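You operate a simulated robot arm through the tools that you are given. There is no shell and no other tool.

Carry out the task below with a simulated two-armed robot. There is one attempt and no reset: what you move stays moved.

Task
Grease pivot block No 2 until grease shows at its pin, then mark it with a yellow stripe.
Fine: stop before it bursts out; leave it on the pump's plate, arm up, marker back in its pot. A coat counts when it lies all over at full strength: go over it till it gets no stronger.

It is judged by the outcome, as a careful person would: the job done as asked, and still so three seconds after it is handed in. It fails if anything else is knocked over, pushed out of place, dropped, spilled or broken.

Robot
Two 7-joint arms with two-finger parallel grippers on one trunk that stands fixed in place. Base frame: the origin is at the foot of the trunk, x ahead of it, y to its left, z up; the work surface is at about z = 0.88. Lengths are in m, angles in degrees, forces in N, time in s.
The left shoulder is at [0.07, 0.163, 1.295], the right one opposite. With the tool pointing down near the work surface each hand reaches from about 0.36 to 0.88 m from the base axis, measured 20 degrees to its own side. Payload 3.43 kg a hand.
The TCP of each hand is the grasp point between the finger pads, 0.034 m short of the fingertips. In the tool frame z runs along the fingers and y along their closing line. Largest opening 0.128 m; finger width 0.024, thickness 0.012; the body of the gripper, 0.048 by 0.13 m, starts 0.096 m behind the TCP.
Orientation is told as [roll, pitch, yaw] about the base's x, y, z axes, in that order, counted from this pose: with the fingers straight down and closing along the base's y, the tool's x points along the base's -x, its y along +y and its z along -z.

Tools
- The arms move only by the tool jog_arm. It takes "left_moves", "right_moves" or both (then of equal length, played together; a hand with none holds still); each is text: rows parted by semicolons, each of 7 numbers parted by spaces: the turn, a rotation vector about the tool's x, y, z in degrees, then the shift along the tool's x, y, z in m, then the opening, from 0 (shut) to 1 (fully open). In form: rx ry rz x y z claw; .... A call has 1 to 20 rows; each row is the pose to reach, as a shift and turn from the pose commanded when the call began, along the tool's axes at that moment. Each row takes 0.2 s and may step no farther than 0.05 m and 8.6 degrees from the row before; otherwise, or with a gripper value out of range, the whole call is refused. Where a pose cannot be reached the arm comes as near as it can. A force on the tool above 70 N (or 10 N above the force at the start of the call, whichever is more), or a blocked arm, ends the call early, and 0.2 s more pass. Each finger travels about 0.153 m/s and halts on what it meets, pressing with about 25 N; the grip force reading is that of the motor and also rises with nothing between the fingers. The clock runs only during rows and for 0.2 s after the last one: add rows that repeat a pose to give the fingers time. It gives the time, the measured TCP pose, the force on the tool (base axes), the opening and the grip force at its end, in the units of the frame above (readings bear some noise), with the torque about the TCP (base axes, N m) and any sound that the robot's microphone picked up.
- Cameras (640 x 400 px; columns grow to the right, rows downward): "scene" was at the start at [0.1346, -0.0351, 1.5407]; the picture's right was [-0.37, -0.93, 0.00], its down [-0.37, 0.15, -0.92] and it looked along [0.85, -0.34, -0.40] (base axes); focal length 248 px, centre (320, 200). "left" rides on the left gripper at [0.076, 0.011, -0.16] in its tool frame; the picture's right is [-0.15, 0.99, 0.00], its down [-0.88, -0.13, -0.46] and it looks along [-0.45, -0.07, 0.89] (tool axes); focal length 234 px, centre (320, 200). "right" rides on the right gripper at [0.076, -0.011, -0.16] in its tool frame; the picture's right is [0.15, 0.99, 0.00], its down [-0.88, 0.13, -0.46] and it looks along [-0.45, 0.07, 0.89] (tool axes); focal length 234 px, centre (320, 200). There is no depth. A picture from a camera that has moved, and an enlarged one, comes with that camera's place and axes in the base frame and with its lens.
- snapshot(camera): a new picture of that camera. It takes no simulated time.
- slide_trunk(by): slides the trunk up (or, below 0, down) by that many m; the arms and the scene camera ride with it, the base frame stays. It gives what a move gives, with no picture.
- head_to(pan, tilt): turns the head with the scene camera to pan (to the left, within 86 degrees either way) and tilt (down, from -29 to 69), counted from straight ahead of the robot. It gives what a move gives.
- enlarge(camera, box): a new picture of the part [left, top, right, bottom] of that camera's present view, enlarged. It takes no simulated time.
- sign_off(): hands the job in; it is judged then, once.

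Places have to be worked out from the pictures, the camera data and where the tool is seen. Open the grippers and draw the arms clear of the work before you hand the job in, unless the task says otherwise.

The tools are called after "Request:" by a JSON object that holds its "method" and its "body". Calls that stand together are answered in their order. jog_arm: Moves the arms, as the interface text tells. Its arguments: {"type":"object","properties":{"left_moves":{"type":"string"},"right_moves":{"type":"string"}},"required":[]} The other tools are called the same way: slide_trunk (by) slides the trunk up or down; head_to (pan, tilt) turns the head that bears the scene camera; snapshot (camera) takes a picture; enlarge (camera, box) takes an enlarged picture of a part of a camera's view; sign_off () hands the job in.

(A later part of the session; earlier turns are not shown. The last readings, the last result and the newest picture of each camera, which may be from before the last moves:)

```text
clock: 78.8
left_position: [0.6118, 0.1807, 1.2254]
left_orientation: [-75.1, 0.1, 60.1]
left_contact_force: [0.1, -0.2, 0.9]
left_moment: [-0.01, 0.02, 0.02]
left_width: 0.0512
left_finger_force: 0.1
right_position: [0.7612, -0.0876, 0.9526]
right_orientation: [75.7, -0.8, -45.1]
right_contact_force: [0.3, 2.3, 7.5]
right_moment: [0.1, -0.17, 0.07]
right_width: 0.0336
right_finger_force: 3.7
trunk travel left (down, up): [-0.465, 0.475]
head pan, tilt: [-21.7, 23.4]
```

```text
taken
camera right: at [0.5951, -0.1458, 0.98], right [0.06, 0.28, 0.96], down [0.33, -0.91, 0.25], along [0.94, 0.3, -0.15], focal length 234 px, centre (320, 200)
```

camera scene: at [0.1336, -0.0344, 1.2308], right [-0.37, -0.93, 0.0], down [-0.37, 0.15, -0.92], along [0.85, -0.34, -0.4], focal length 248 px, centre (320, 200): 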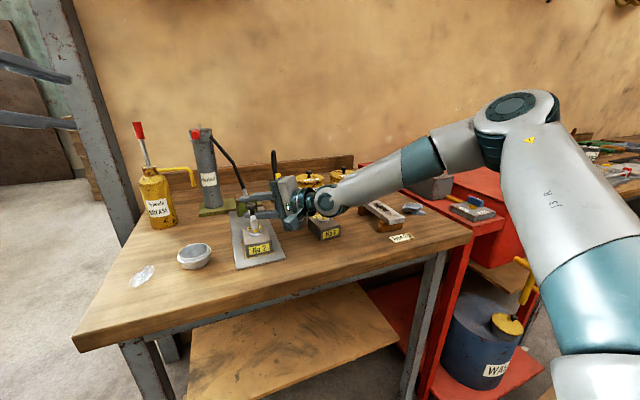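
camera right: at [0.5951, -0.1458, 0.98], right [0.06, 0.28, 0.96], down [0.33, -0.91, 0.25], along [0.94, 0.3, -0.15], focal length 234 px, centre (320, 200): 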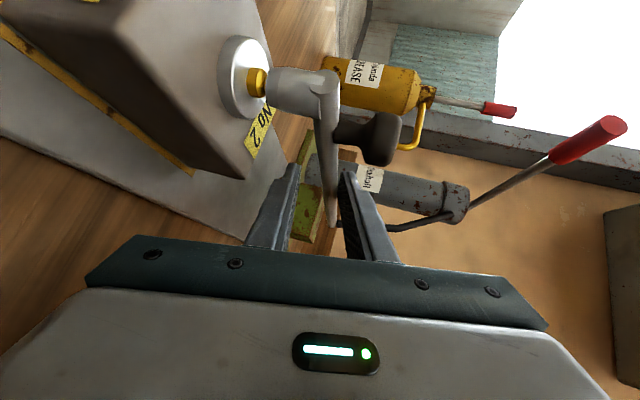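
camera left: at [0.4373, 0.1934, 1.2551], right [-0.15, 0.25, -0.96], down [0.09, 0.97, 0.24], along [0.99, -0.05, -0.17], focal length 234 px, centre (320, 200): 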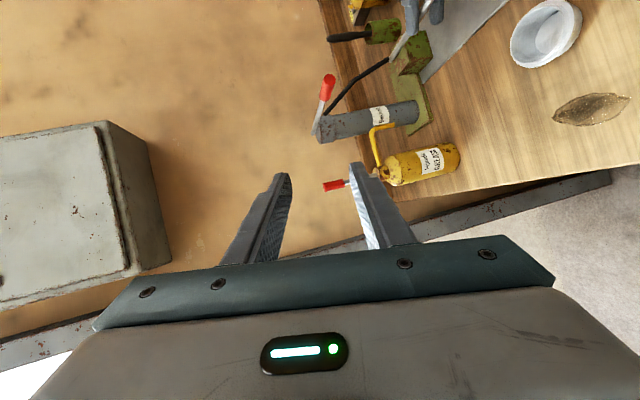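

Both hands are in place. Let me zoom on the lever from the left and right cameras, and on the seated coupler from the right camera as the "before" reference.

Request:
{"method": "enlarge", "body": {"camera": "left", "box": [260, 40, 452, 160]}}

Request:
{"method": "enlarge", "body": {"camera": "right", "box": [150, 20, 310, 160]}}

Request:
{"method": "enlarge", "body": {"camera": "scene", "box": [180, 115, 260, 165]}}

Request:
{"method": "enlarge", "body": {"camera": "scene", "box": [228, 205, 292, 265]}}

```text
3.33 times, centred on (356, 100) of left
camera zoom: at [0.4373, 0.1934, 1.2551], right [-0.15, 0.25, -0.96], down [0.09, 0.97, 0.24], along [0.99, -0.05, -0.17], focal length 781 px, centre (200, 533)
```

zoom: 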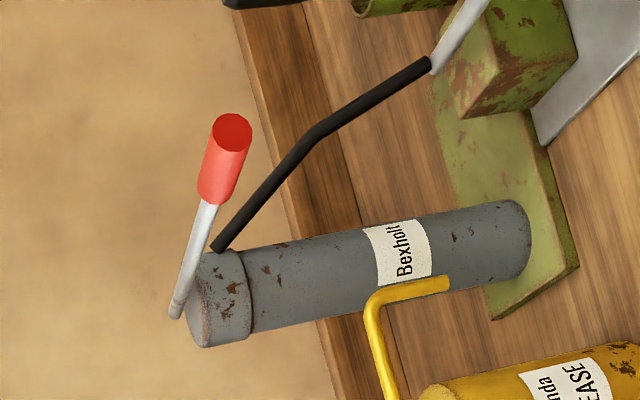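

```text
2.86 times, centred on (230, 90) of right
camera zoom: at [0.5951, -0.1458, 0.98], right [0.06, 0.28, 0.96], down [0.33, -0.91, 0.25], along [0.94, 0.3, -0.15], focal length 669 px, centre (577, 514)
```

zoom: 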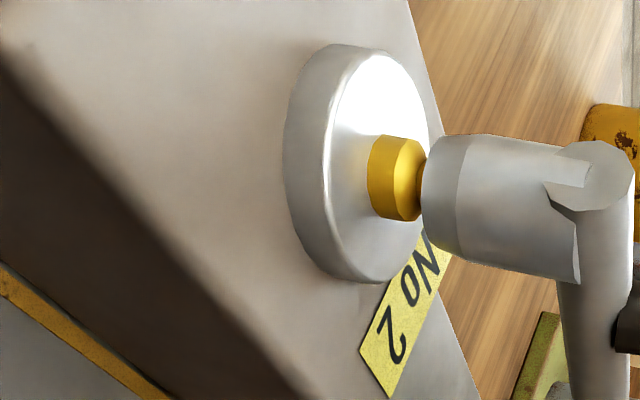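

```text
8.00 times, centred on (220, 140) of scene
camera zoom: at [0.1336, -0.0344, 1.2308], right [-0.37, -0.93, 0.0], down [-0.37, 0.15, -0.92], along [0.85, -0.34, -0.4], focal length 1983 px, centre (1120, 680)
```

zoom: 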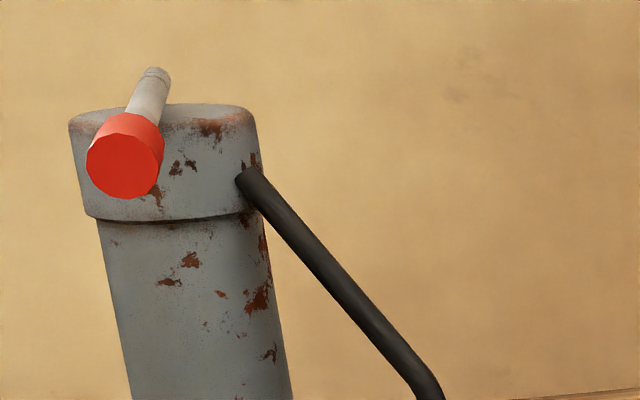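

```text
6.67 times, centred on (260, 235) of scene
camera zoom: at [0.1336, -0.0344, 1.2308], right [-0.37, -0.93, 0.0], down [-0.37, 0.15, -0.92], along [0.85, -0.34, -0.4], focal length 1652 px, centre (720, -33)
```

zoom: 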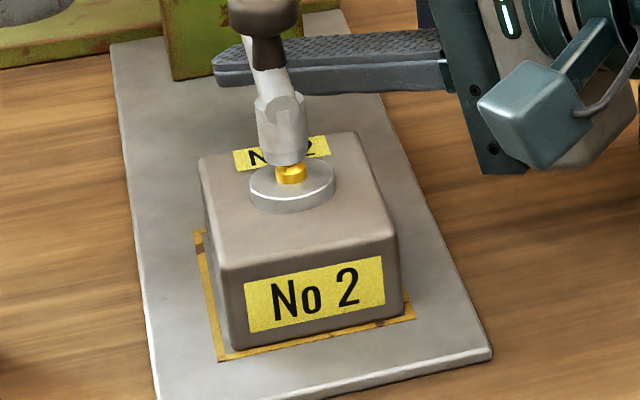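

The coupler is seated on the nipple. Re-triangulated, the pump lever is horizontal: red grip from (0.751, 0.014, 1.146) to x ≈ 0.804, its rod running back over the cylinder to x ≈ 0.957. I'll bring the left fork to 10 cm short of the grip.

Request:
{"method": "jog_arm", "body": {"left_moves": "0 0 0 0.0154 0.0047 0.035 0.4; 0 0 0 0.0308 0.0094 0.07 0.4; 0 0 0 0.0463 0.0142 0.105 0.4; 0 0 0 0.0617 0.0189 0.1402 0.4; 0 0 0 0.0617 0.0189 0.1402 0.4"}}

Request:
{"method": "enlarge", "body": {"camera": "left", "box": [200, 60, 440, 210]}}

Request:
{"method": "snapshot", "body": {"camera": "scene"}}

```text
clock: 80.0
left_position: [0.695, 0.0628, 1.1692]
left_orientation: [-74.9, 0.1, 60.1]
left_contact_force: [-0.3, 0.7, 0.2]
left_moment: [0.01, 0.02, 0.02]
left_width: 0.0512
left_finger_force: 0.2
right_position: [0.7615, -0.0875, 0.9517]
right_orientation: [75.8, -0.7, -45.0]
right_contact_force: [0.4, 2.2, 7.3]
right_moment: [0.03, -0.23, -0.05]
right_width: 0.0336
right_finger_force: 4.3
trunk travel left (down, up): [-0.465, 0.475]
head pan, tilt: [-21.7, 23.4]
```

```text
2.67 times, centred on (320, 135) of left
camera zoom: at [0.5201, 0.0746, 1.1999], right [-0.15, 0.25, -0.96], down [0.09, 0.97, 0.24], along [0.98, -0.05, -0.17], focal length 624 px, centre (320, 373)
```

zoom: 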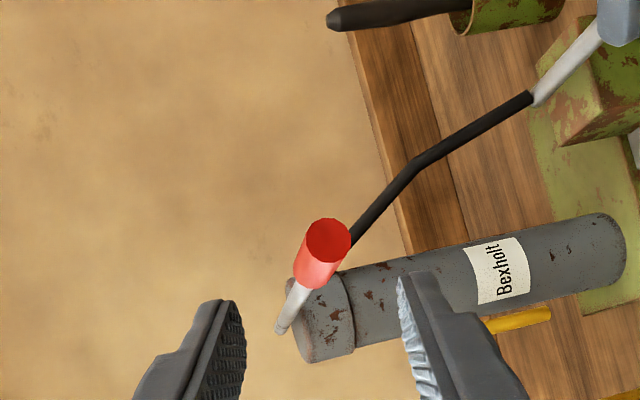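

```text
taken
camera scene: at [0.1337, -0.0341, 1.2308], right [-0.37, -0.93, 0.0], down [-0.37, 0.15, -0.92], along [0.85, -0.34, -0.4], focal length 248 px, centre (320, 200)
```

scene: 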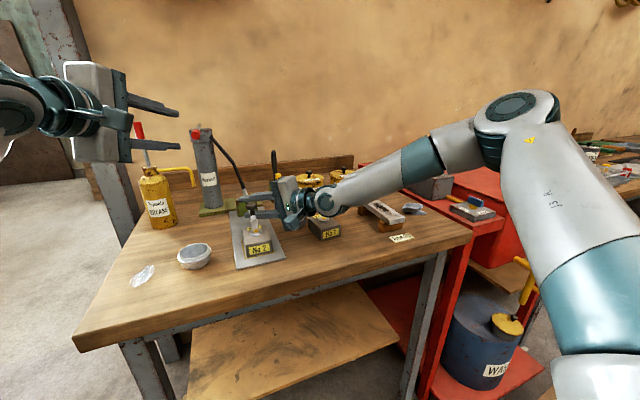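

The grip lies right in the middle of the fork's gap. Advancing over it.

Request:
{"method": "jog_arm", "body": {"left_moves": "0 0 0 0.0003 -0.0008 0.0314 0.4; 0 0 0 0.0006 -0.0015 0.0629 0.4; 0 0 0 0.0009 -0.0023 0.0943 0.4; 0 0 0 0.0009 -0.0023 0.0943 0.4"}}

Request:
{"method": "enlarge", "body": {"camera": "left", "box": [200, 60, 440, 210]}}

Request:
{"method": "enlarge", "body": {"camera": "scene", "box": [100, 80, 260, 180]}}

Request:
{"method": "snapshot", "body": {"camera": "right"}}

```text
clock: 81.0
left_position: [0.7725, 0.0135, 1.1475]
left_orientation: [-75.1, 0.1, 60.2]
left_contact_force: [-0.4, 0.8, -0.6]
left_moment: [-0.01, -0.01, 0.02]
left_width: 0.0514
left_finger_force: 0.1
right_position: [0.7613, -0.0876, 0.9517]
right_orientation: [75.8, -0.7, -44.9]
right_contact_force: [-0.6, 1.9, 7.8]
right_moment: [0.04, -0.22, -0.03]
right_width: 0.034
right_finger_force: 3.5
trunk travel left (down, up): [-0.465, 0.475]
head pan, tilt: [-21.7, 23.4]
```

```text
2.67 times, centred on (320, 135) of left
camera zoom: at [0.599, 0.0268, 1.1778], right [-0.15, 0.25, -0.96], down [0.09, 0.97, 0.24], along [0.98, -0.05, -0.17], focal length 624 px, centre (320, 373)
```

zoom: 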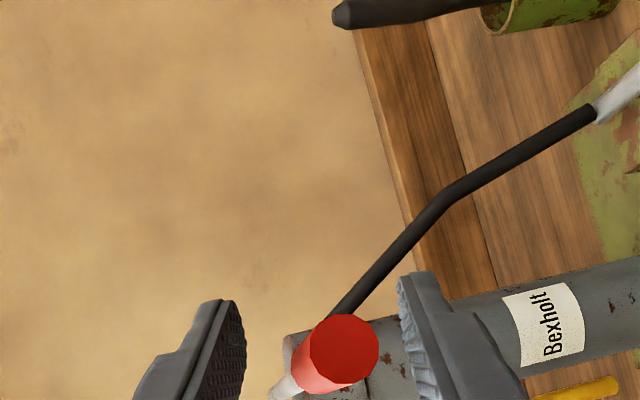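

```text
4.00 times, centred on (180, 130) of scene
camera zoom: at [0.1335, -0.0343, 1.2308], right [-0.37, -0.93, 0.0], down [-0.37, 0.15, -0.92], along [0.85, -0.34, -0.4], focal length 991 px, centre (880, 480)
```

zoom: 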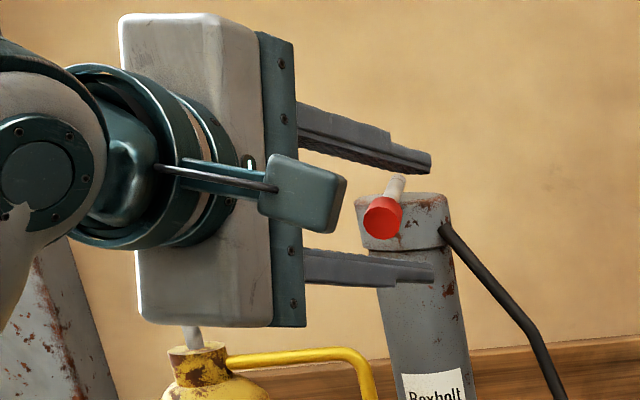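

```text
taken
camera right: at [0.5951, -0.1459, 0.9801], right [0.06, 0.28, 0.96], down [0.33, -0.91, 0.25], along [0.94, 0.3, -0.15], focal length 234 px, centre (320, 200)
```

right: 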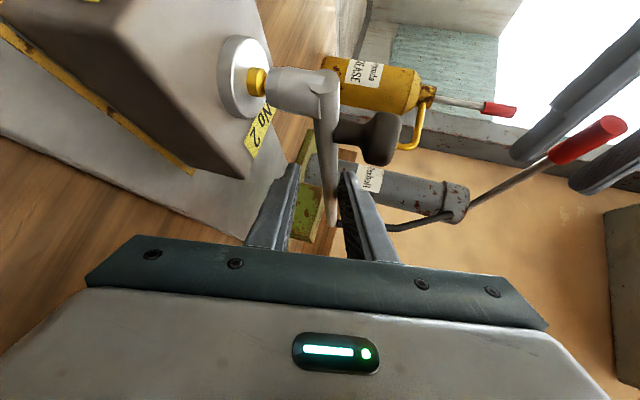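

The fork surrounds the red grip. I'll narrow it a little and press the lever down 2 cm as a first careful test.

Request:
{"method": "jog_arm", "body": {"left_moves": "0 0 0 0 0 0 0.32; 0 0 0 0 0 0 0.27; 0 0 0 0 0.0048 0.0013 0.27; 0 0 0 0 0.0097 0.0026 0.27; 0 0 0 0 0.0145 0.0039 0.27; 0 0 0 0 0.0193 0.0052 0.27; 0 0 0 0 0.0193 0.0052 0.27"}}

Request:
{"method": "snapshot", "body": {"camera": "right"}}

Request:
{"method": "enlarge", "body": {"camera": "left", "box": [200, 60, 440, 210]}}

Request:
{"method": "enlarge", "body": {"camera": "right", "box": [150, 20, 310, 160]}}

```text
clock: 82.6
left_position: [0.7729, 0.0158, 1.128]
left_orientation: [-75.0, 0.1, 60.1]
left_contact_force: [0.7, 0.0, 1.8]
left_moment: [-0.03, -0.03, -0.02]
left_width: 0.0355
left_finger_force: 0.9
right_position: [0.761, -0.0878, 0.9514]
right_orientation: [75.8, -0.7, -45.0]
right_contact_force: [0.2, 1.0, 7.4]
right_moment: [0.05, -0.18, 0.07]
right_width: 0.0338
right_finger_force: 3.6
trunk travel left (down, up): [-0.465, 0.475]
head pan, tilt: [-21.7, 23.4]
```

```text
taken
camera right: at [0.5951, -0.1459, 0.98], right [0.06, 0.28, 0.96], down [0.33, -0.91, 0.25], along [0.94, 0.3, -0.15], focal length 234 px, centre (320, 200)
```

right: 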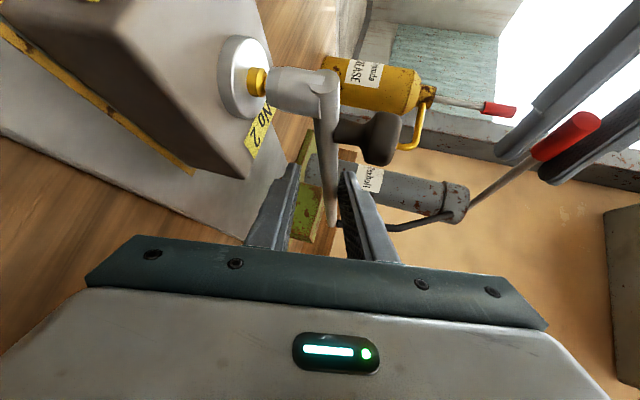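

```text
2.67 times, centred on (320, 135) of left
camera zoom: at [0.5992, 0.0277, 1.1582], right [-0.15, 0.25, -0.96], down [0.09, 0.97, 0.24], along [0.98, -0.05, -0.17], focal length 624 px, centre (320, 373)
```

zoom: 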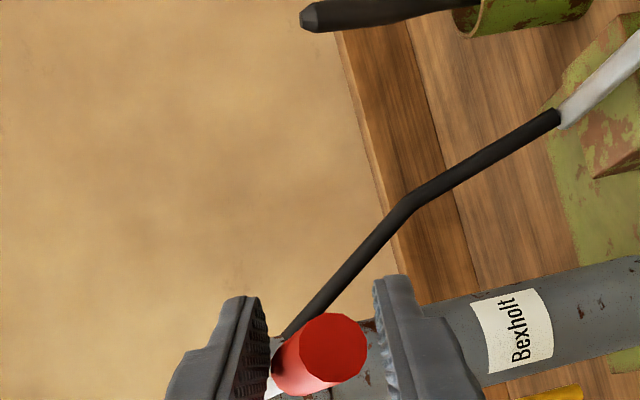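

```text
2.86 times, centred on (230, 90) of right
camera zoom: at [0.5951, -0.1459, 0.98], right [0.06, 0.28, 0.96], down [0.33, -0.91, 0.25], along [0.94, 0.3, -0.15], focal length 669 px, centre (577, 514)
```

zoom: 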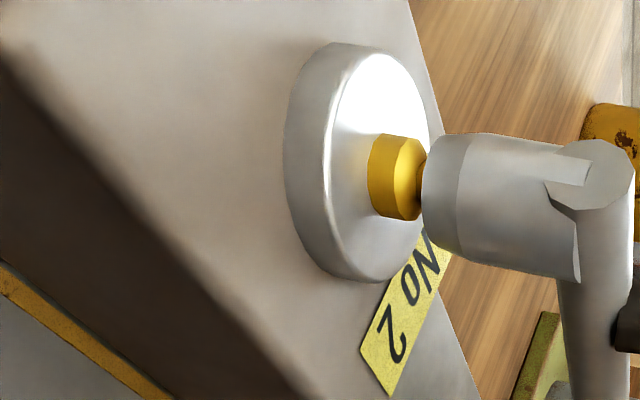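

The lever moves down easily (about 2 N). Nothing at the pin yet. Pressing on another 3 cm in small rows.

Request:
{"method": "jog_arm", "body": {"left_moves": "0 0 0 -0.0005 0.0072 0.002 0.27; 0 0 0 -0.001 0.0145 0.0039 0.27; 0 0 0 -0.0015 0.0217 0.0058 0.27; 0 0 0 -0.002 0.029 0.0078 0.27; 0 0 0 -0.002 0.029 0.0078 0.27"}}

Request:
{"method": "snapshot", "body": {"camera": "right"}}

Request:
{"method": "enlarge", "body": {"camera": "right", "box": [150, 20, 310, 160]}}

Request:
{"method": "enlarge", "body": {"camera": "scene", "box": [228, 205, 292, 265]}}

```text
clock: 83.8
left_position: [0.7715, 0.0184, 1.0998]
left_orientation: [-75.3, 0.1, 60.0]
left_contact_force: [-8.3, 21.4, 8.4]
left_moment: [0.03, -1.38, 0.01]
left_width: 0.0379
left_finger_force: 45.2
right_position: [0.76, -0.0868, 0.9532]
right_orientation: [75.7, -0.9, -45.2]
right_contact_force: [-1.7, 0.6, 2.5]
right_moment: [0.02, -0.09, 0.05]
right_width: 0.0312
right_finger_force: 1.4
trunk travel left (down, up): [-0.465, 0.475]
head pan, tilt: [-21.7, 23.4]
```

```text
taken
camera right: at [0.5933, -0.1444, 0.9811], right [0.06, 0.29, 0.96], down [0.33, -0.91, 0.25], along [0.94, 0.3, -0.15], focal length 234 px, centre (320, 200)
```

right: 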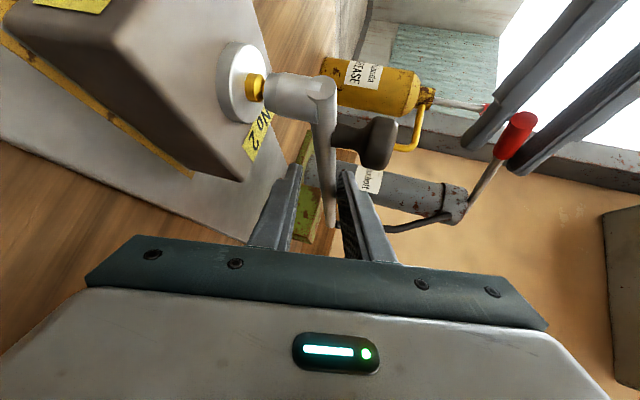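

```text
2.86 times, centred on (230, 90) of right
camera zoom: at [0.5933, -0.1444, 0.9811], right [0.06, 0.29, 0.96], down [0.33, -0.91, 0.25], along [0.94, 0.3, -0.15], focal length 669 px, centre (577, 514)
```

zoom: 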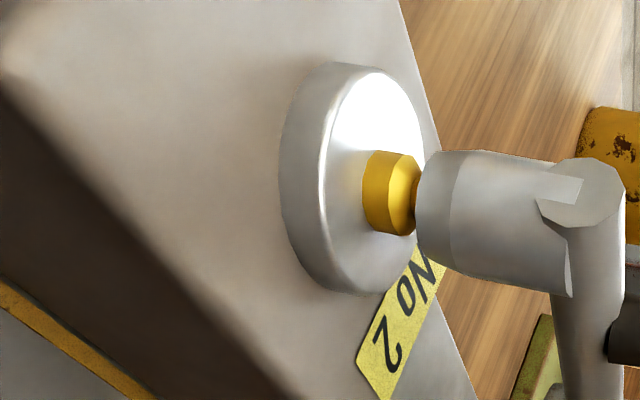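

```text
6.67 times, centred on (260, 235) of scene
camera zoom: at [0.1311, -0.0313, 1.231], right [-0.37, -0.93, 0.0], down [-0.37, 0.14, -0.92], along [0.85, -0.34, -0.39], focal length 1652 px, centre (720, -33)
```

zoom: 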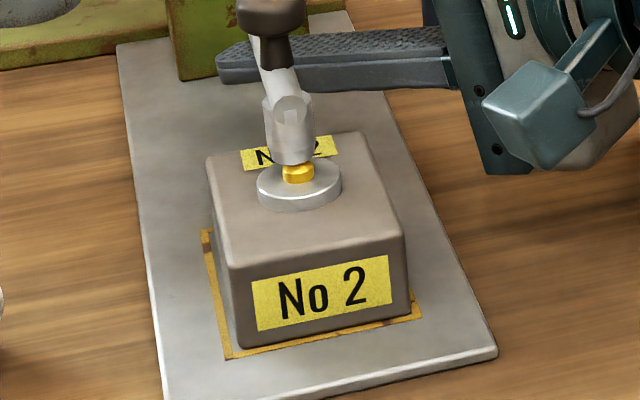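

The fork is jamming on the tilted lever (45 N between the fingers, 21 N sideways), so I'll relieve it by opening the fork wider at the same place.

Request:
{"method": "jog_arm", "body": {"left_moves": "0 0 0 0 -0.002 0 0.35; 0 0 0 0 -0.003 0 0.45; 0 0 0 0 -0.003 0 0.5; 0 0 0 0 -0.003 0 0.5"}}

Request:
{"method": "snapshot", "body": {"camera": "right"}}

Request:
{"method": "snapshot", "body": {"camera": "left"}}

Request:
{"method": "snapshot", "body": {"camera": "scene"}}

```text
clock: 84.8
left_position: [0.771, 0.021, 1.1046]
left_orientation: [-75.3, 0.1, 60.2]
left_contact_force: [0.5, -0.2, 2.0]
left_moment: [-0.02, -0.07, -0.05]
left_width: 0.0651
left_finger_force: 1.7
right_position: [0.7587, -0.0861, 0.9548]
right_orientation: [75.7, -1.0, -45.1]
right_contact_force: [-0.5, -1.0, 0.3]
right_moment: [-0.03, -0.03, 0.0]
right_width: 0.0293
right_finger_force: 0.1
trunk travel left (down, up): [-0.465, 0.475]
head pan, tilt: [-21.7, 23.4]
```

```text
taken
camera right: at [0.5923, -0.1434, 0.9822], right [0.06, 0.29, 0.96], down [0.33, -0.91, 0.25], along [0.94, 0.3, -0.15], focal length 234 px, centre (320, 200)
```

right: 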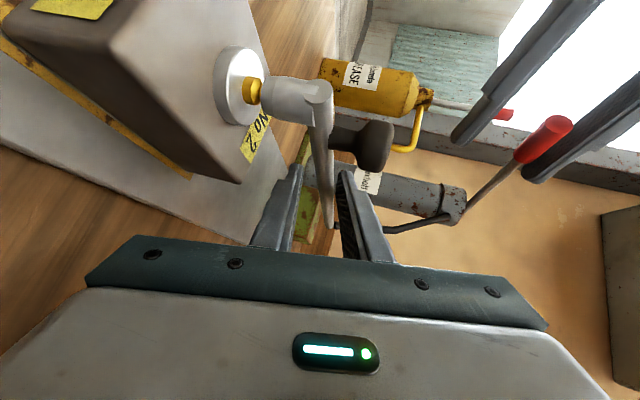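

```text
taken
camera left: at [0.5975, 0.0331, 1.1338], right [-0.15, 0.25, -0.96], down [0.09, 0.97, 0.24], along [0.99, -0.05, -0.16], focal length 234 px, centre (320, 200)
```

left: 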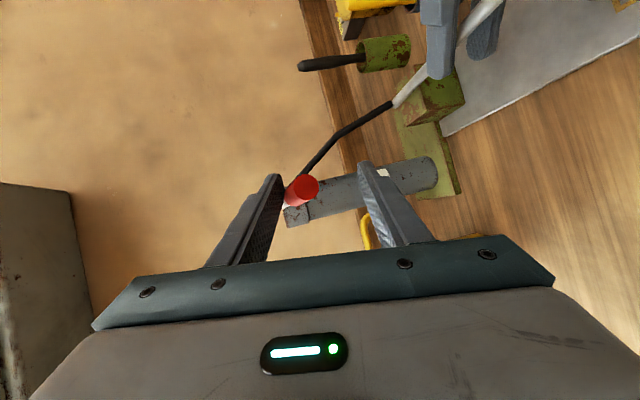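

```text
taken
camera scene: at [0.1301, -0.0301, 1.2315], right [-0.37, -0.93, 0.0], down [-0.37, 0.14, -0.92], along [0.85, -0.34, -0.39], focal length 248 px, centre (320, 200)
```

scene: 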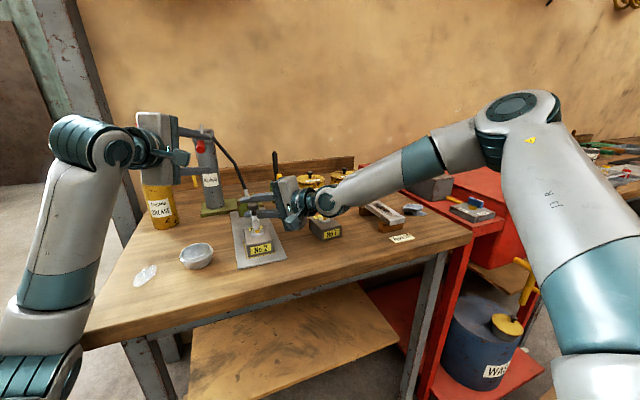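

The scene camera has shifted about 5 mm, which means something is pushing the trunk; the left elbow hangs low near the bench's front-left corner. I'll raise the left hand again (the open fork has slack, the lever stays) and see whether the shift goes away.

Request:
{"method": "jog_arm", "body": {"left_moves": "0 0 0 0 -0.0085 -0.0023 0.5; 0 0 0 0 -0.017 -0.0046 0.5; 0 0 0 0 -0.0255 -0.0068 0.5; 0 0 0 0 -0.0319 -0.0085 0.5; 0 0 0 0 -0.0319 -0.0085 0.5"}}

Request:
{"method": "snapshot", "body": {"camera": "scene"}}

Request:
{"method": "snapshot", "body": {"camera": "right"}}

```text
clock: 86.0
left_position: [0.7689, 0.0243, 1.134]
left_orientation: [-75.1, 0.4, 60.0]
left_contact_force: [0.2, -0.5, -0.2]
left_moment: [-0.01, 0.02, 0.01]
left_width: 0.0638
left_finger_force: 0.0
right_position: [0.7543, -0.0805, 0.9583]
right_orientation: [75.9, -1.1, -45.0]
right_contact_force: [-0.4, -0.8, -0.7]
right_moment: [-0.04, -0.04, -0.01]
right_width: 0.0293
right_finger_force: 0.1
trunk travel left (down, up): [-0.465, 0.475]
head pan, tilt: [-21.7, 23.4]
```

```text
taken
camera scene: at [0.1236, -0.0263, 1.2317], right [-0.36, -0.93, 0.0], down [-0.36, 0.14, -0.92], along [0.86, -0.34, -0.39], focal length 248 px, centre (320, 200)
```

scene: 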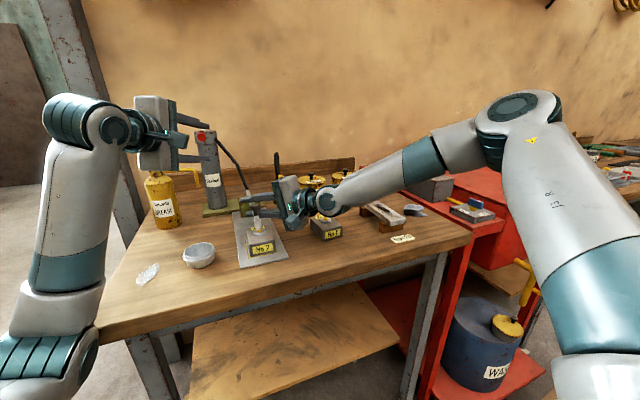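

```text
taken
camera right: at [0.588, -0.1403, 0.9854], right [0.05, 0.29, 0.96], down [0.33, -0.91, 0.26], along [0.94, 0.3, -0.14], focal length 234 px, centre (320, 200)
```

right: 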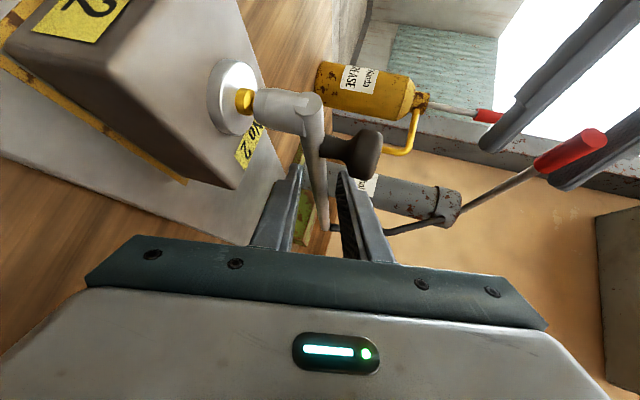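

The shift grew (elbow wedged against the bench's front corner), so the left arm must back away. I'll withdraw the left hand along its own pointing direction, which also pulls the elbow back, keeping the fork open so the lever is left alone.

Request:
{"method": "jog_arm", "body": {"left_moves": "0 0 0 0 0 -0.02 0.52; 0 0 0 0 0 -0.04 0.52; 0 0 0 0 0 -0.06 0.52; 0 0 0 0 0 -0.08 0.52; 0 0 0 0 0 -0.1 0.52; 0 0 0 0 0 -0.1 0.52"}}

Request:
{"method": "snapshot", "body": {"camera": "scene"}}

Request:
{"method": "snapshot", "body": {"camera": "right"}}

```text
clock: 87.4
left_position: [0.6818, 0.07, 1.163]
left_orientation: [-75.4, 0.1, 59.9]
left_contact_force: [-0.8, 0.4, 0.1]
left_moment: [-0.01, -0.02, -0.01]
left_width: 0.0666
left_finger_force: 0.0
right_position: [0.7534, -0.0856, 0.96]
right_orientation: [76.0, -1.2, -45.0]
right_contact_force: [-0.1, -0.2, -0.2]
right_moment: [0.01, 0.0, -0.03]
right_width: 0.0291
right_finger_force: 0.0
trunk travel left (down, up): [-0.465, 0.475]
head pan, tilt: [-21.7, 23.4]
```

```text
taken
camera scene: at [0.1228, -0.0282, 1.2323], right [-0.37, -0.93, 0.0], down [-0.36, 0.14, -0.92], along [0.86, -0.34, -0.39], focal length 248 px, centre (320, 200)
```

scene: 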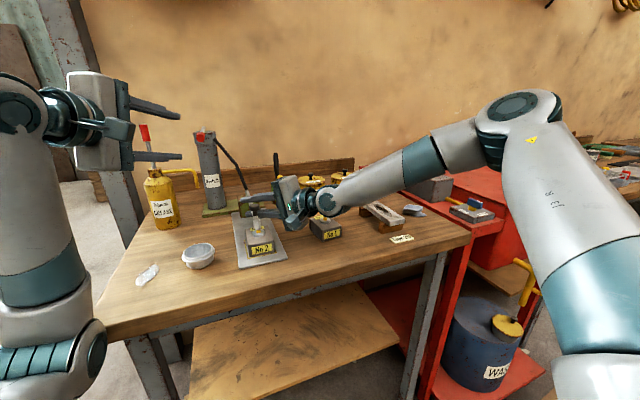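

```text
taken
camera right: at [0.5868, -0.1417, 0.9863], right [0.05, 0.29, 0.96], down [0.33, -0.91, 0.26], along [0.94, 0.3, -0.14], focal length 234 px, centre (320, 200)
```

right: 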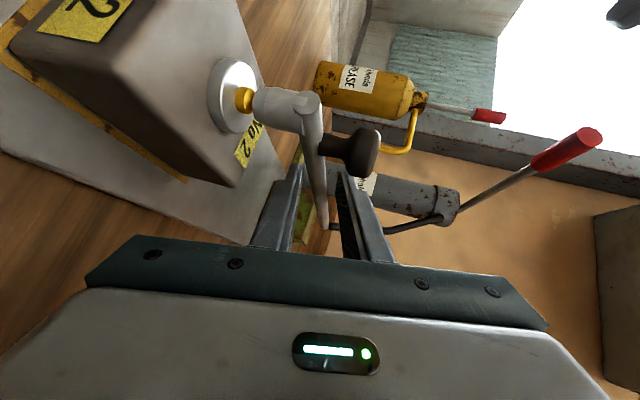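

The trunk is still displaced about 12 mm. I'll turn the head to look directly at the left elbow and the bench corner.

Request:
{"method": "head_to", "body": {"pan": 25, "tilt": 45}}

Request:
{"method": "snapshot", "body": {"camera": "scene"}}

```text
clock: 88.5
left_position: [0.6829, 0.0703, 1.1626]
left_orientation: [-75.4, 0.1, 60.0]
left_contact_force: [-0.2, 0.4, -0.1]
left_moment: [0.03, 0.0, -0.04]
left_width: 0.0666
left_finger_force: 0.0
right_position: [0.7524, -0.0841, 0.9605]
right_orientation: [75.9, -1.1, -45.0]
right_contact_force: [0.8, 0.4, 0.3]
right_moment: [0.0, -0.02, 0.01]
right_width: 0.0294
right_finger_force: 0.0
trunk travel left (down, up): [-0.465, 0.475]
head pan, tilt: [25.0, 45.0]
```

```text
taken
camera scene: at [0.1105, 0.0398, 1.1986], right [0.43, -0.9, 0.01], down [-0.63, -0.3, -0.71], along [0.65, 0.3, -0.7], focal length 248 px, centre (320, 200)
```

scene: 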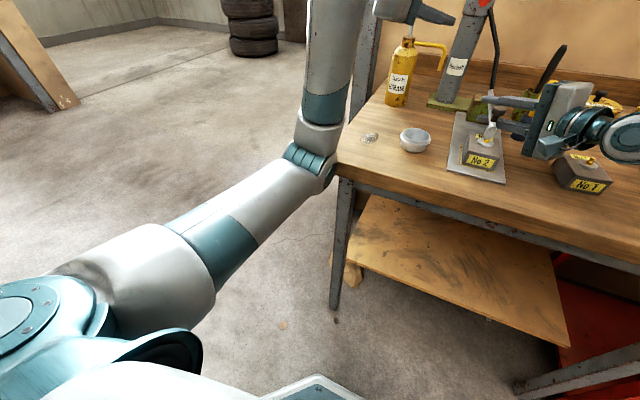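

The left elbow is indeed against the bench's front-left corner. I'll retract the left hand back, left and up to draw the elbow off it.

Request:
{"method": "jog_arm", "body": {"left_moves": "0 0 0 -0.0073 -0.0084 -0.0305 0.52; 0 0 0 -0.0146 -0.0168 -0.0611 0.52; 0 0 0 -0.022 -0.0252 -0.0916 0.52; 0 0 0 -0.0293 -0.0336 -0.1222 0.52; 0 0 0 -0.0366 -0.042 -0.1527 0.52; 0 0 0 -0.0366 -0.042 -0.1527 0.52"}}

Request:
{"method": "snapshot", "body": {"camera": "scene"}}

```text
clock: 89.9
left_position: [0.5894, 0.1644, 1.2406]
left_orientation: [-75.0, 0.0, 60.0]
left_contact_force: [0.3, -0.3, 0.4]
left_moment: [-0.05, -0.02, -0.02]
left_width: 0.0666
left_finger_force: 0.0
right_position: [0.761, -0.0869, 0.9535]
right_orientation: [75.9, -0.6, -45.0]
right_contact_force: [-1.4, 2.4, 6.4]
right_moment: [0.09, -0.16, 0.19]
right_width: 0.0332
right_finger_force: 3.6
trunk travel left (down, up): [-0.465, 0.475]
head pan, tilt: [25.0, 45.0]
```

```text
taken
camera scene: at [0.1213, 0.0338, 1.1977], right [0.42, -0.91, 0.0], down [-0.64, -0.3, -0.71], along [0.64, 0.3, -0.71], focal length 248 px, centre (320, 200)
```

scene: 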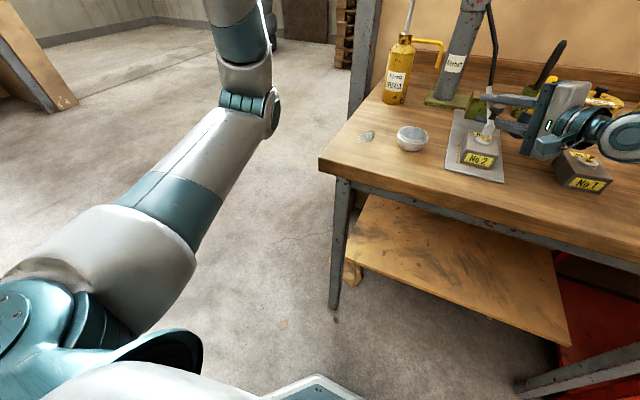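

The elbow is free and the trunk is back where it was (right fork reads the same 6 N as before); the bench is undisturbed. The right arm kept its elbow up because it went via "pointing sideways" first, so I'll redo the left the same way: return to tool-down, then roll sideways, then yaw.

Request:
{"method": "jog_arm", "body": {"left_moves": "-5.63 3.25 4.24 0 0 0 0.52; -11.27 6.5 8.48 0 0 0 0.52; -16.9 9.75 12.7 0 0 0 0.52; -22.5 13 17 0 0 0 0.52; -28.2 16.25 21.2 0 0 0 0.52; -33.8 19.5 25.4 0 0 0 0.52; -39.4 22.75 29.7 0 0 0 0.52; -45.1 26 33.9 0 0 0 0.52; -50.7 29.25 38.2 0 0 0 0.52; -56.3 32.5 42.4 0 0 0 0.52; -62 35.75 46.7 0 0 0 0.52; -67.6 39 50.9 0 0 0 0.52; -67.6 39 50.9 0 0 0 0.52"}}

Request:
{"method": "snapshot", "body": {"camera": "scene"}}

Request:
{"method": "snapshot", "body": {"camera": "right"}}

```text
clock: 92.7
left_position: [0.5906, 0.1653, 1.2413]
left_orientation: [-0.1, 0.0, -0.1]
left_contact_force: [0.2, 0.5, -0.2]
left_moment: [-0.02, -0.01, 0.03]
left_width: 0.0667
left_finger_force: 0.2
right_position: [0.7607, -0.0886, 0.9536]
right_orientation: [75.9, -0.6, -45.0]
right_contact_force: [0.2, 1.8, 7.3]
right_moment: [0.02, -0.25, -0.03]
right_width: 0.0334
right_finger_force: 3.6
trunk travel left (down, up): [-0.465, 0.475]
head pan, tilt: [25.0, 45.0]
```

```text
taken
camera scene: at [0.121, 0.0345, 1.1977], right [0.42, -0.91, 0.0], down [-0.64, -0.3, -0.71], along [0.64, 0.3, -0.71], focal length 248 px, centre (320, 200)
```

scene: 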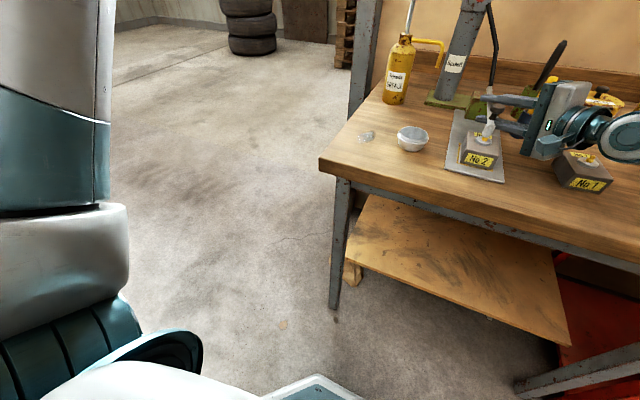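

```text
taken
camera right: at [0.595, -0.1457, 0.9802], right [0.06, 0.28, 0.96], down [0.33, -0.91, 0.25], along [0.94, 0.3, -0.15], focal length 234 px, centre (320, 200)
```

right: 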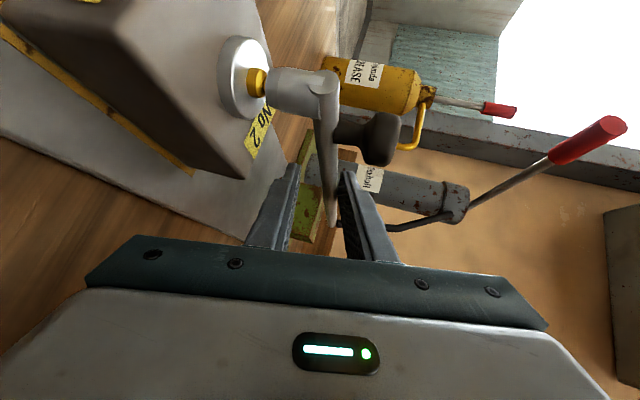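

The lever has sprung back to its rest height by itself, so I only need to press it down and let it return. That suits a tool-down left hand with its elbow up. I'll move it above the grip and check reach.

Request:
{"method": "jog_arm", "body": {"left_moves": "0 0 0 -0.0275 -0.0288 -0.005 0.52; 0 0 0 -0.055 -0.0575 -0.01 0.52; 0 0 0 -0.0825 -0.0863 -0.01 0.52; 0 0 0 -0.11 -0.115 -0.01 0.52; 0 0 0 -0.11 -0.115 -0.01 0.52"}}

Request:
{"method": "snapshot", "body": {"camera": "scene"}}

Request:
{"method": "snapshot", "body": {"camera": "left"}}

```text
clock: 93.9
left_position: [0.6437, 0.0718, 1.22]
left_orientation: [-0.1, -0.2, 0.0]
left_contact_force: [-0.8, -0.7, 0.5]
left_moment: [-0.03, -0.02, -0.02]
left_width: 0.0668
left_finger_force: 0.0
left hand out of reach, approached as far as the arm can: row 2, 3, 4, 5
right_position: [0.7604, -0.0886, 0.952]
right_orientation: [75.7, -0.6, -45.0]
right_contact_force: [-0.6, 3.6, 7.1]
right_moment: [0.02, -0.25, 0.01]
right_width: 0.034
right_finger_force: 4.1
trunk travel left (down, up): [-0.465, 0.475]
head pan, tilt: [25.0, 45.0]
```

```text
taken
camera scene: at [0.1214, 0.0338, 1.1977], right [0.42, -0.91, 0.0], down [-0.64, -0.3, -0.71], along [0.64, 0.3, -0.71], focal length 248 px, centre (320, 200)
```

scene: 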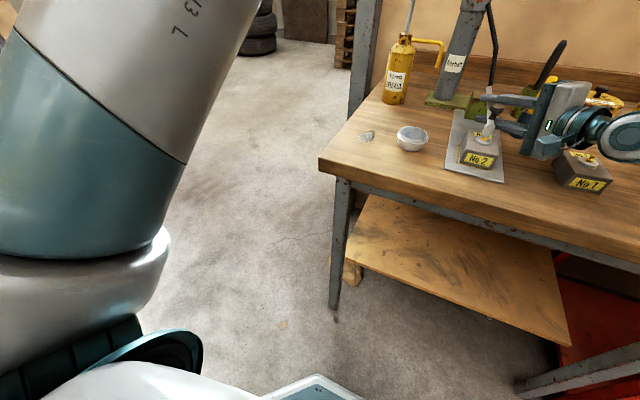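

```text
taken
camera left: at [0.5673, 0.0825, 1.3802], right [0.15, 0.99, 0.0], down [0.88, -0.13, 0.46], along [0.45, -0.07, -0.89], focal length 234 px, centre (320, 200)
```

left: 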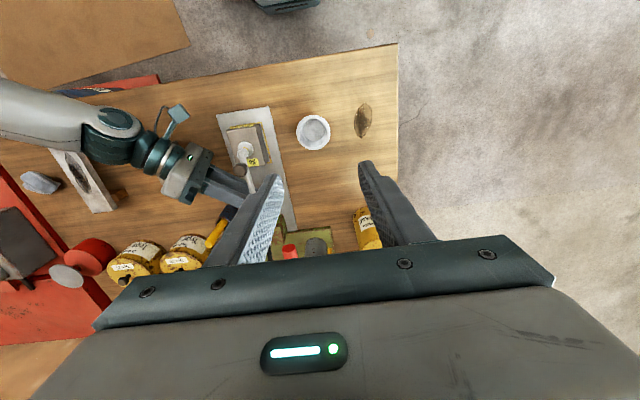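

Tool-down is at its limit there, so I'll use the hand sideways instead: fingers closed as a bar laid across the top of the grip. First I move the left hand out to y ≈ 0.28 while rolling it to point right (as I did with the right arm).

Request:
{"method": "jog_arm", "body": {"left_moves": "7.5 0 0 0.004 0.021 -0.003 0.5; 15 0 0 0.008 0.042 -0.006 0.4; 22.5 0 0 0.012 0.063 -0.009 0.3; 30 0 0 0.016 0.084 -0.012 0.2; 37.5 0 0 0.02 0.105 -0.015 0.1; 45 0 0 0.024 0.126 -0.018 0.03; 52.5 0 0 0.028 0.147 -0.021 0; 60 0 0 0.032 0.168 -0.024 0; 67.5 0 0 0.036 0.189 -0.027 0; 75 0 0 0.04 0.21 -0.03 0; 75 0 0 0.04 0.21 -0.03 0"}}

Request:
{"method": "snapshot", "body": {"camera": "scene"}}

Request:
{"method": "snapshot", "body": {"camera": "left"}}

```text
clock: 96.3
left_position: [0.6022, 0.2823, 1.2518]
left_orientation: [-75.2, -0.1, 0.1]
left_contact_force: [0.2, 0.4, -0.4]
left_moment: [-0.01, 0.04, 0.01]
left_width: 0.0
left_finger_force: 25.0
right_position: [0.7612, -0.0881, 0.9526]
right_orientation: [75.7, -0.7, -45.0]
right_contact_force: [1.1, 1.9, 6.6]
right_moment: [0.04, -0.17, 0.12]
right_width: 0.0337
right_finger_force: 3.4
trunk travel left (down, up): [-0.465, 0.475]
head pan, tilt: [25.0, 45.0]
```

```text
taken
camera scene: at [0.1215, 0.0341, 1.1977], right [0.42, -0.91, 0.0], down [-0.64, -0.3, -0.71], along [0.64, 0.3, -0.71], focal length 248 px, centre (320, 200)
```

scene: 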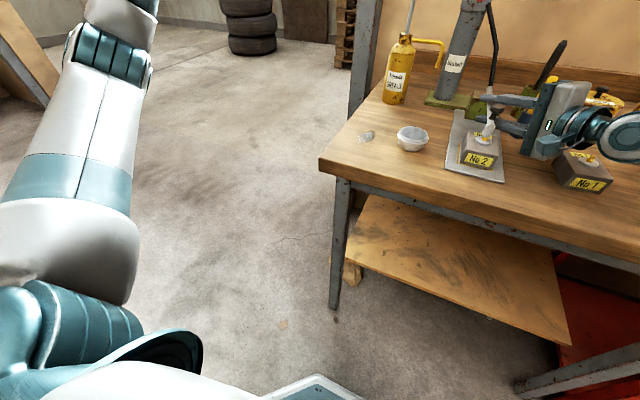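

```text
taken
camera left: at [0.5266, 0.4389, 1.2816], right [0.15, 0.25, -0.96], down [0.88, 0.41, 0.24], along [0.45, -0.88, -0.16], focal length 234 px, centre (320, 200)
```

left: 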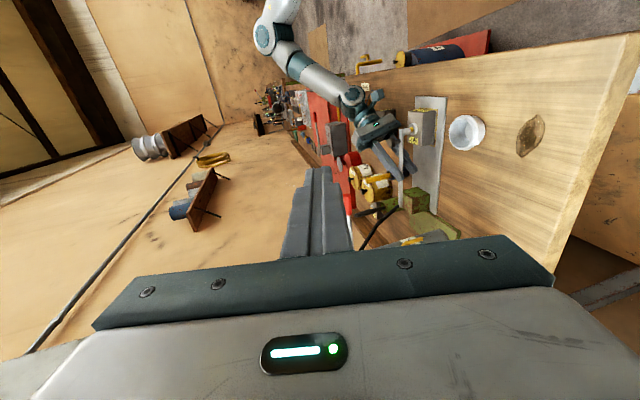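

The left elbow now stays up (about z 1.11, left of the bench). Now yaw +45° while moving inward, then I'll check the elbow again.

Request:
{"method": "jog_arm", "body": {"left_moves": "0 -7.25 -1.94 -0.0067 -0.0043 0.0161 0; 0 -14.5 -3.88 -0.0133 -0.0086 0.0322 0; 0 -21.75 -5.83 -0.02 -0.013 0.0483 0; 0 -29 -7.77 -0.0267 -0.0173 0.0644 0; 0 -36.25 -9.7 -0.0333 -0.0216 0.0805 0; 0 -43.5 -11.65 -0.04 -0.0259 0.0966 0; 0 -43.5 -11.65 -0.04 -0.0259 0.0966 0"}}

Request:
{"method": "snapshot", "body": {"camera": "scene"}}

Request:
{"method": "snapshot", "body": {"camera": "left"}}

```text
clock: 97.9
left_position: [0.6426, 0.183, 1.2518]
left_orientation: [-75.1, 0.1, 45.0]
left_contact_force: [0.4, -1.1, 0.3]
left_moment: [-0.02, 0.03, 0.0]
left_width: 0.0001
left_finger_force: 24.9
right_position: [0.7602, -0.0888, 0.9532]
right_orientation: [75.8, -0.7, -45.0]
right_contact_force: [1.2, 4.0, 6.6]
right_moment: [0.08, -0.24, 0.0]
right_width: 0.0336
right_finger_force: 3.8
trunk travel left (down, up): [-0.465, 0.475]
head pan, tilt: [25.0, 45.0]
```

```text
taken
camera scene: at [0.1212, 0.0344, 1.1977], right [0.42, -0.91, 0.0], down [-0.64, -0.3, -0.71], along [0.64, 0.3, -0.71], focal length 248 px, centre (320, 200)
```

scene: 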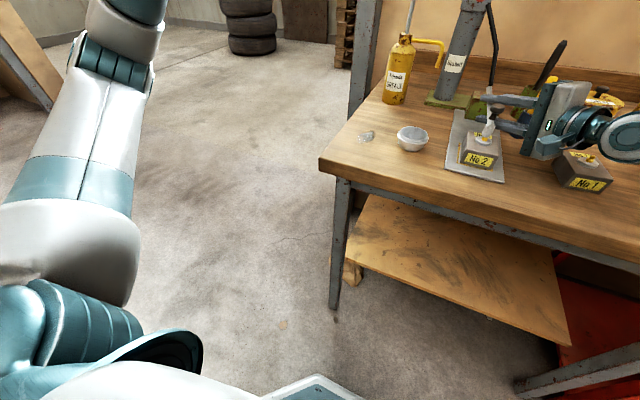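

```text
taken
camera left: at [0.4773, 0.2391, 1.2824], right [-0.08, 0.28, -0.96], down [0.33, 0.91, 0.24], along [0.94, -0.3, -0.17], focal length 234 px, centre (320, 200)
```

left: 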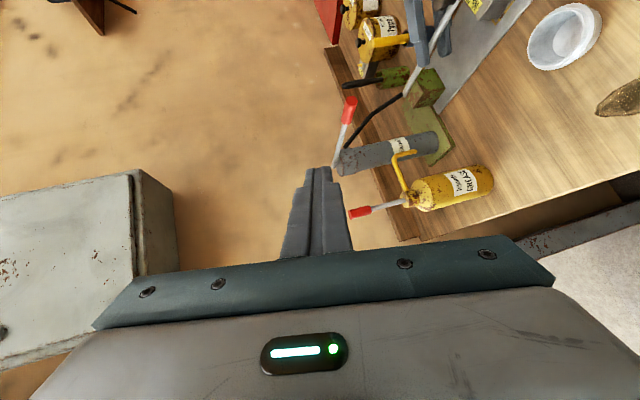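

Elbow still up and clear. Moving half-way in toward the lever, above it.

Request:
{"method": "jog_arm", "body": {"left_moves": "0 0 0 0.0042 -0.0022 0.034 0; 0 0 0 0.0085 -0.0044 0.0681 0; 0 0 0 0.0127 -0.0066 0.1021 0; 0 0 0 0.0127 -0.0066 0.1021 0"}}

Request:
{"method": "snapshot", "body": {"camera": "scene"}}

Request:
{"method": "snapshot", "body": {"camera": "left"}}

```text
clock: 98.9
left_position: [0.7049, 0.1018, 1.2323]
left_orientation: [-75.0, 0.0, 45.1]
left_contact_force: [0.1, 0.4, -0.2]
left_moment: [0.04, 0.0, -0.01]
left_width: 0.0
left_finger_force: 24.2
right_position: [0.7618, -0.0878, 0.9535]
right_orientation: [75.8, -0.7, -45.0]
right_contact_force: [-0.4, 1.7, 7.5]
right_moment: [0.08, -0.24, -0.04]
right_width: 0.0336
right_finger_force: 4.0
trunk travel left (down, up): [-0.465, 0.475]
head pan, tilt: [25.0, 45.0]
```

```text
taken
camera scene: at [0.1213, 0.0344, 1.1977], right [0.42, -0.91, 0.0], down [-0.64, -0.3, -0.71], along [0.64, 0.3, -0.71], focal length 248 px, centre (320, 200)
```

scene: 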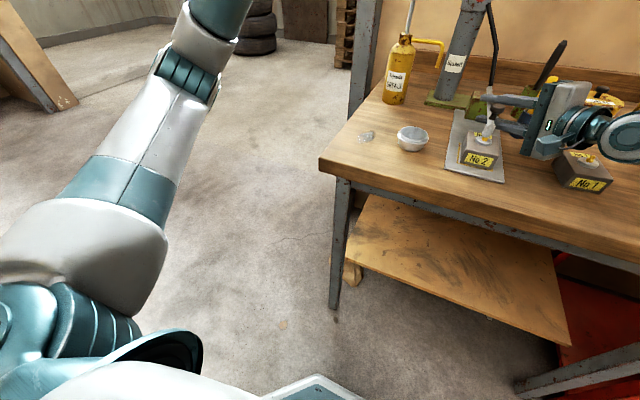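

```text
taken
camera left: at [0.54, 0.1594, 1.2621], right [-0.08, 0.28, -0.96], down [0.33, 0.91, 0.24], along [0.94, -0.3, -0.17], focal length 234 px, centre (320, 200)
```

left: 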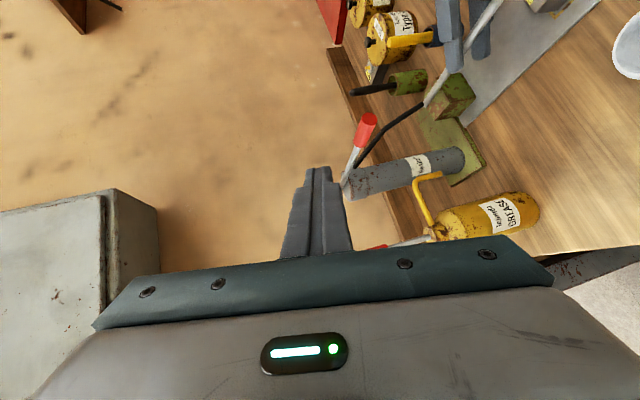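

Still clear; the elbow is near (0.40, 0.385, 1.065), well left of the bench corner. Moving the rest of the way in, hovering just above the grip.

Request:
{"method": "jog_arm", "body": {"left_moves": "0 0 0 0.0042 0.0033 0.0355 0; 0 0 0 0.0085 0.0065 0.071 0; 0 0 0 0.0127 0.0098 0.1065 0; 0 0 0 0.0127 0.0098 0.1065 0"}}

Request:
{"method": "snapshot", "body": {"camera": "scene"}}

Request:
{"method": "snapshot", "body": {"camera": "left"}}

Request:
{"method": "snapshot", "body": {"camera": "right"}}

```text
clock: 99.9
left_position: [0.7686, 0.0236, 1.195]
left_orientation: [-74.9, 0.0, 45.2]
left_contact_force: [-0.9, -0.3, 0.2]
left_moment: [0.02, -0.02, -0.02]
left_width: 0.0002
left_finger_force: 25.1
right_position: [0.7609, -0.0868, 0.953]
right_orientation: [75.9, -0.7, -45.0]
right_contact_force: [-1.1, 2.6, 7.6]
right_moment: [0.05, -0.23, -0.05]
right_width: 0.0337
right_finger_force: 3.6
trunk travel left (down, up): [-0.465, 0.475]
head pan, tilt: [25.0, 45.0]
```

```text
taken
camera scene: at [0.1213, 0.0344, 1.1977], right [0.42, -0.91, 0.0], down [-0.64, -0.3, -0.71], along [0.64, 0.3, -0.71], focal length 248 px, centre (320, 200)
```

scene: 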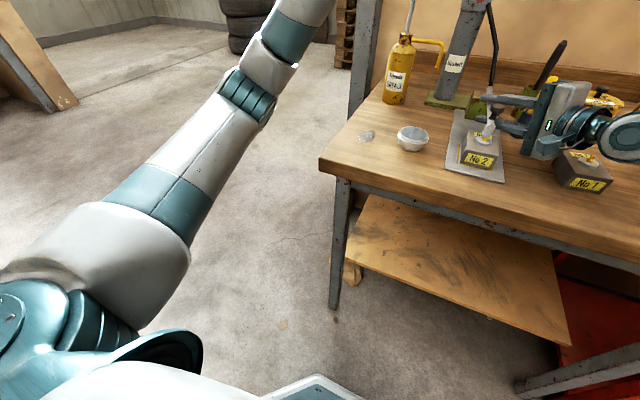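

```text
taken
camera left: at [0.6029, 0.0806, 1.2252], right [-0.08, 0.28, -0.96], down [0.33, 0.91, 0.24], along [0.94, -0.3, -0.17], focal length 234 px, centre (320, 200)
```

left: 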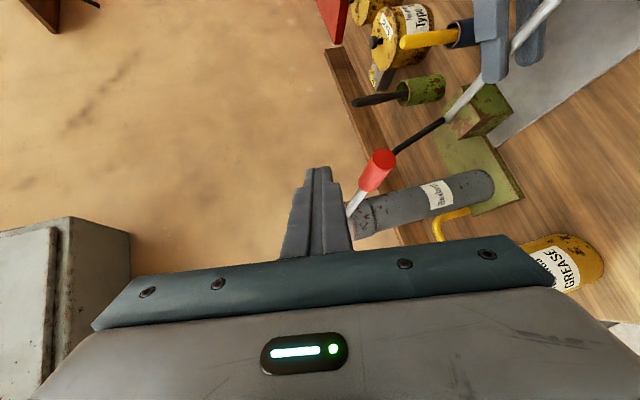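

```text
taken
camera right: at [0.5952, -0.1458, 0.9801], right [0.06, 0.28, 0.96], down [0.33, -0.91, 0.25], along [0.94, 0.3, -0.15], focal length 234 px, centre (320, 200)
```

right: 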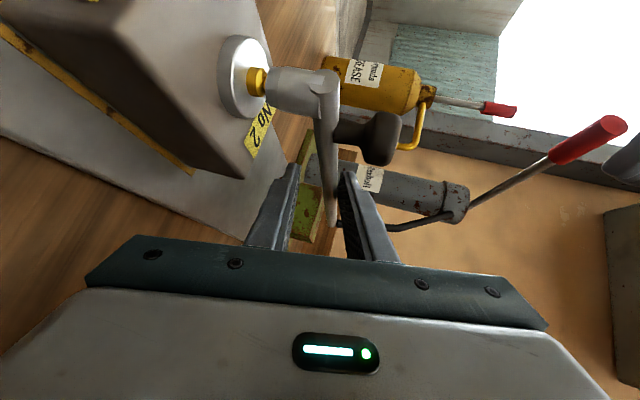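

The closed fingers hover crosswise over the grip, with the elbow off the bench. Pressing down 5 cm in small steps (about 2 cm of free travel first), watching forces.

Request:
{"method": "jog_arm", "body": {"left_moves": "0 0 0 0 0.0121 0.0032 0; 0 0 0 0 0.0193 0.0052 0; 0 0 0 0 0.0266 0.0071 0; 0 0 0 0 0.0338 0.0091 0; 0 0 0 0 0.0411 0.011 0; 0 0 0 0 0.0483 0.013 0; 0 0 0 0 0.0483 0.013 0"}}

Request:
{"method": "snapshot", "body": {"camera": "scene"}}

Request:
{"method": "snapshot", "body": {"camera": "right"}}

Request:
{"method": "enlarge", "body": {"camera": "right", "box": [150, 20, 310, 160]}}

```text
clock: 101.5
left_position: [0.7675, 0.023, 1.1447]
left_orientation: [-75.1, 0.0, 45.1]
left_contact_force: [1.9, -0.3, 1.6]
left_moment: [-0.03, -0.09, -0.02]
left_width: 0.0001
left_finger_force: 25.3
right_position: [0.7605, -0.0889, 0.9527]
right_orientation: [75.8, -0.7, -44.9]
right_contact_force: [0.2, 2.2, 6.6]
right_moment: [0.0, -0.16, 0.1]
right_width: 0.0335
right_finger_force: 3.9
trunk travel left (down, up): [-0.465, 0.475]
head pan, tilt: [25.0, 45.0]
```

```text
taken
camera scene: at [0.1214, 0.034, 1.1977], right [0.42, -0.91, 0.0], down [-0.64, -0.3, -0.71], along [0.64, 0.3, -0.71], focal length 248 px, centre (320, 200)
```

scene: 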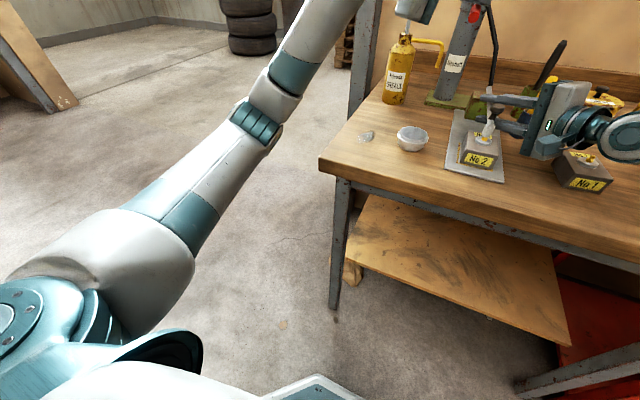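

```text
taken
camera right: at [0.5952, -0.1459, 0.98], right [0.06, 0.28, 0.96], down [0.33, -0.91, 0.25], along [0.94, 0.3, -0.15], focal length 234 px, centre (320, 200)
```

right: 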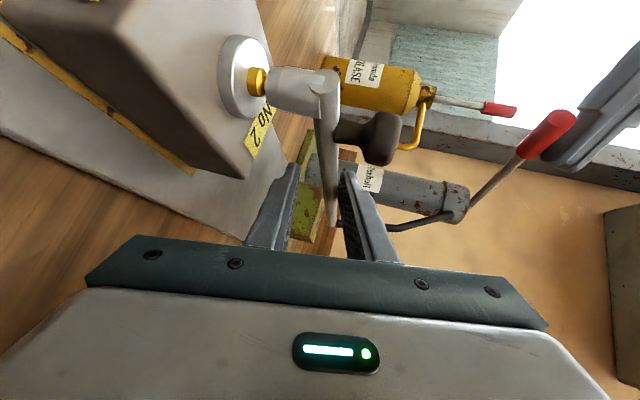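

```text
2.86 times, centred on (230, 90) of right
camera zoom: at [0.5952, -0.1459, 0.98], right [0.06, 0.28, 0.96], down [0.33, -0.91, 0.25], along [0.94, 0.3, -0.15], focal length 669 px, centre (577, 514)
```

zoom: 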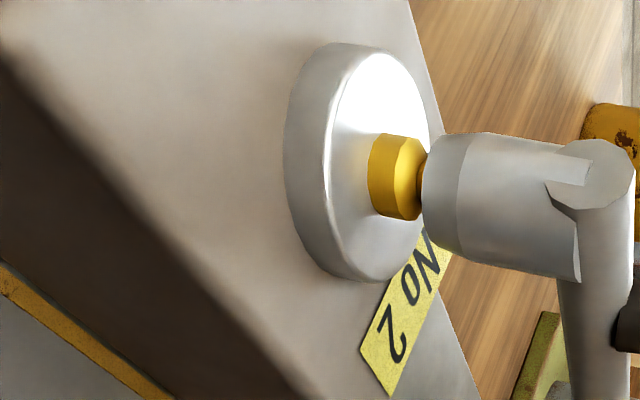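

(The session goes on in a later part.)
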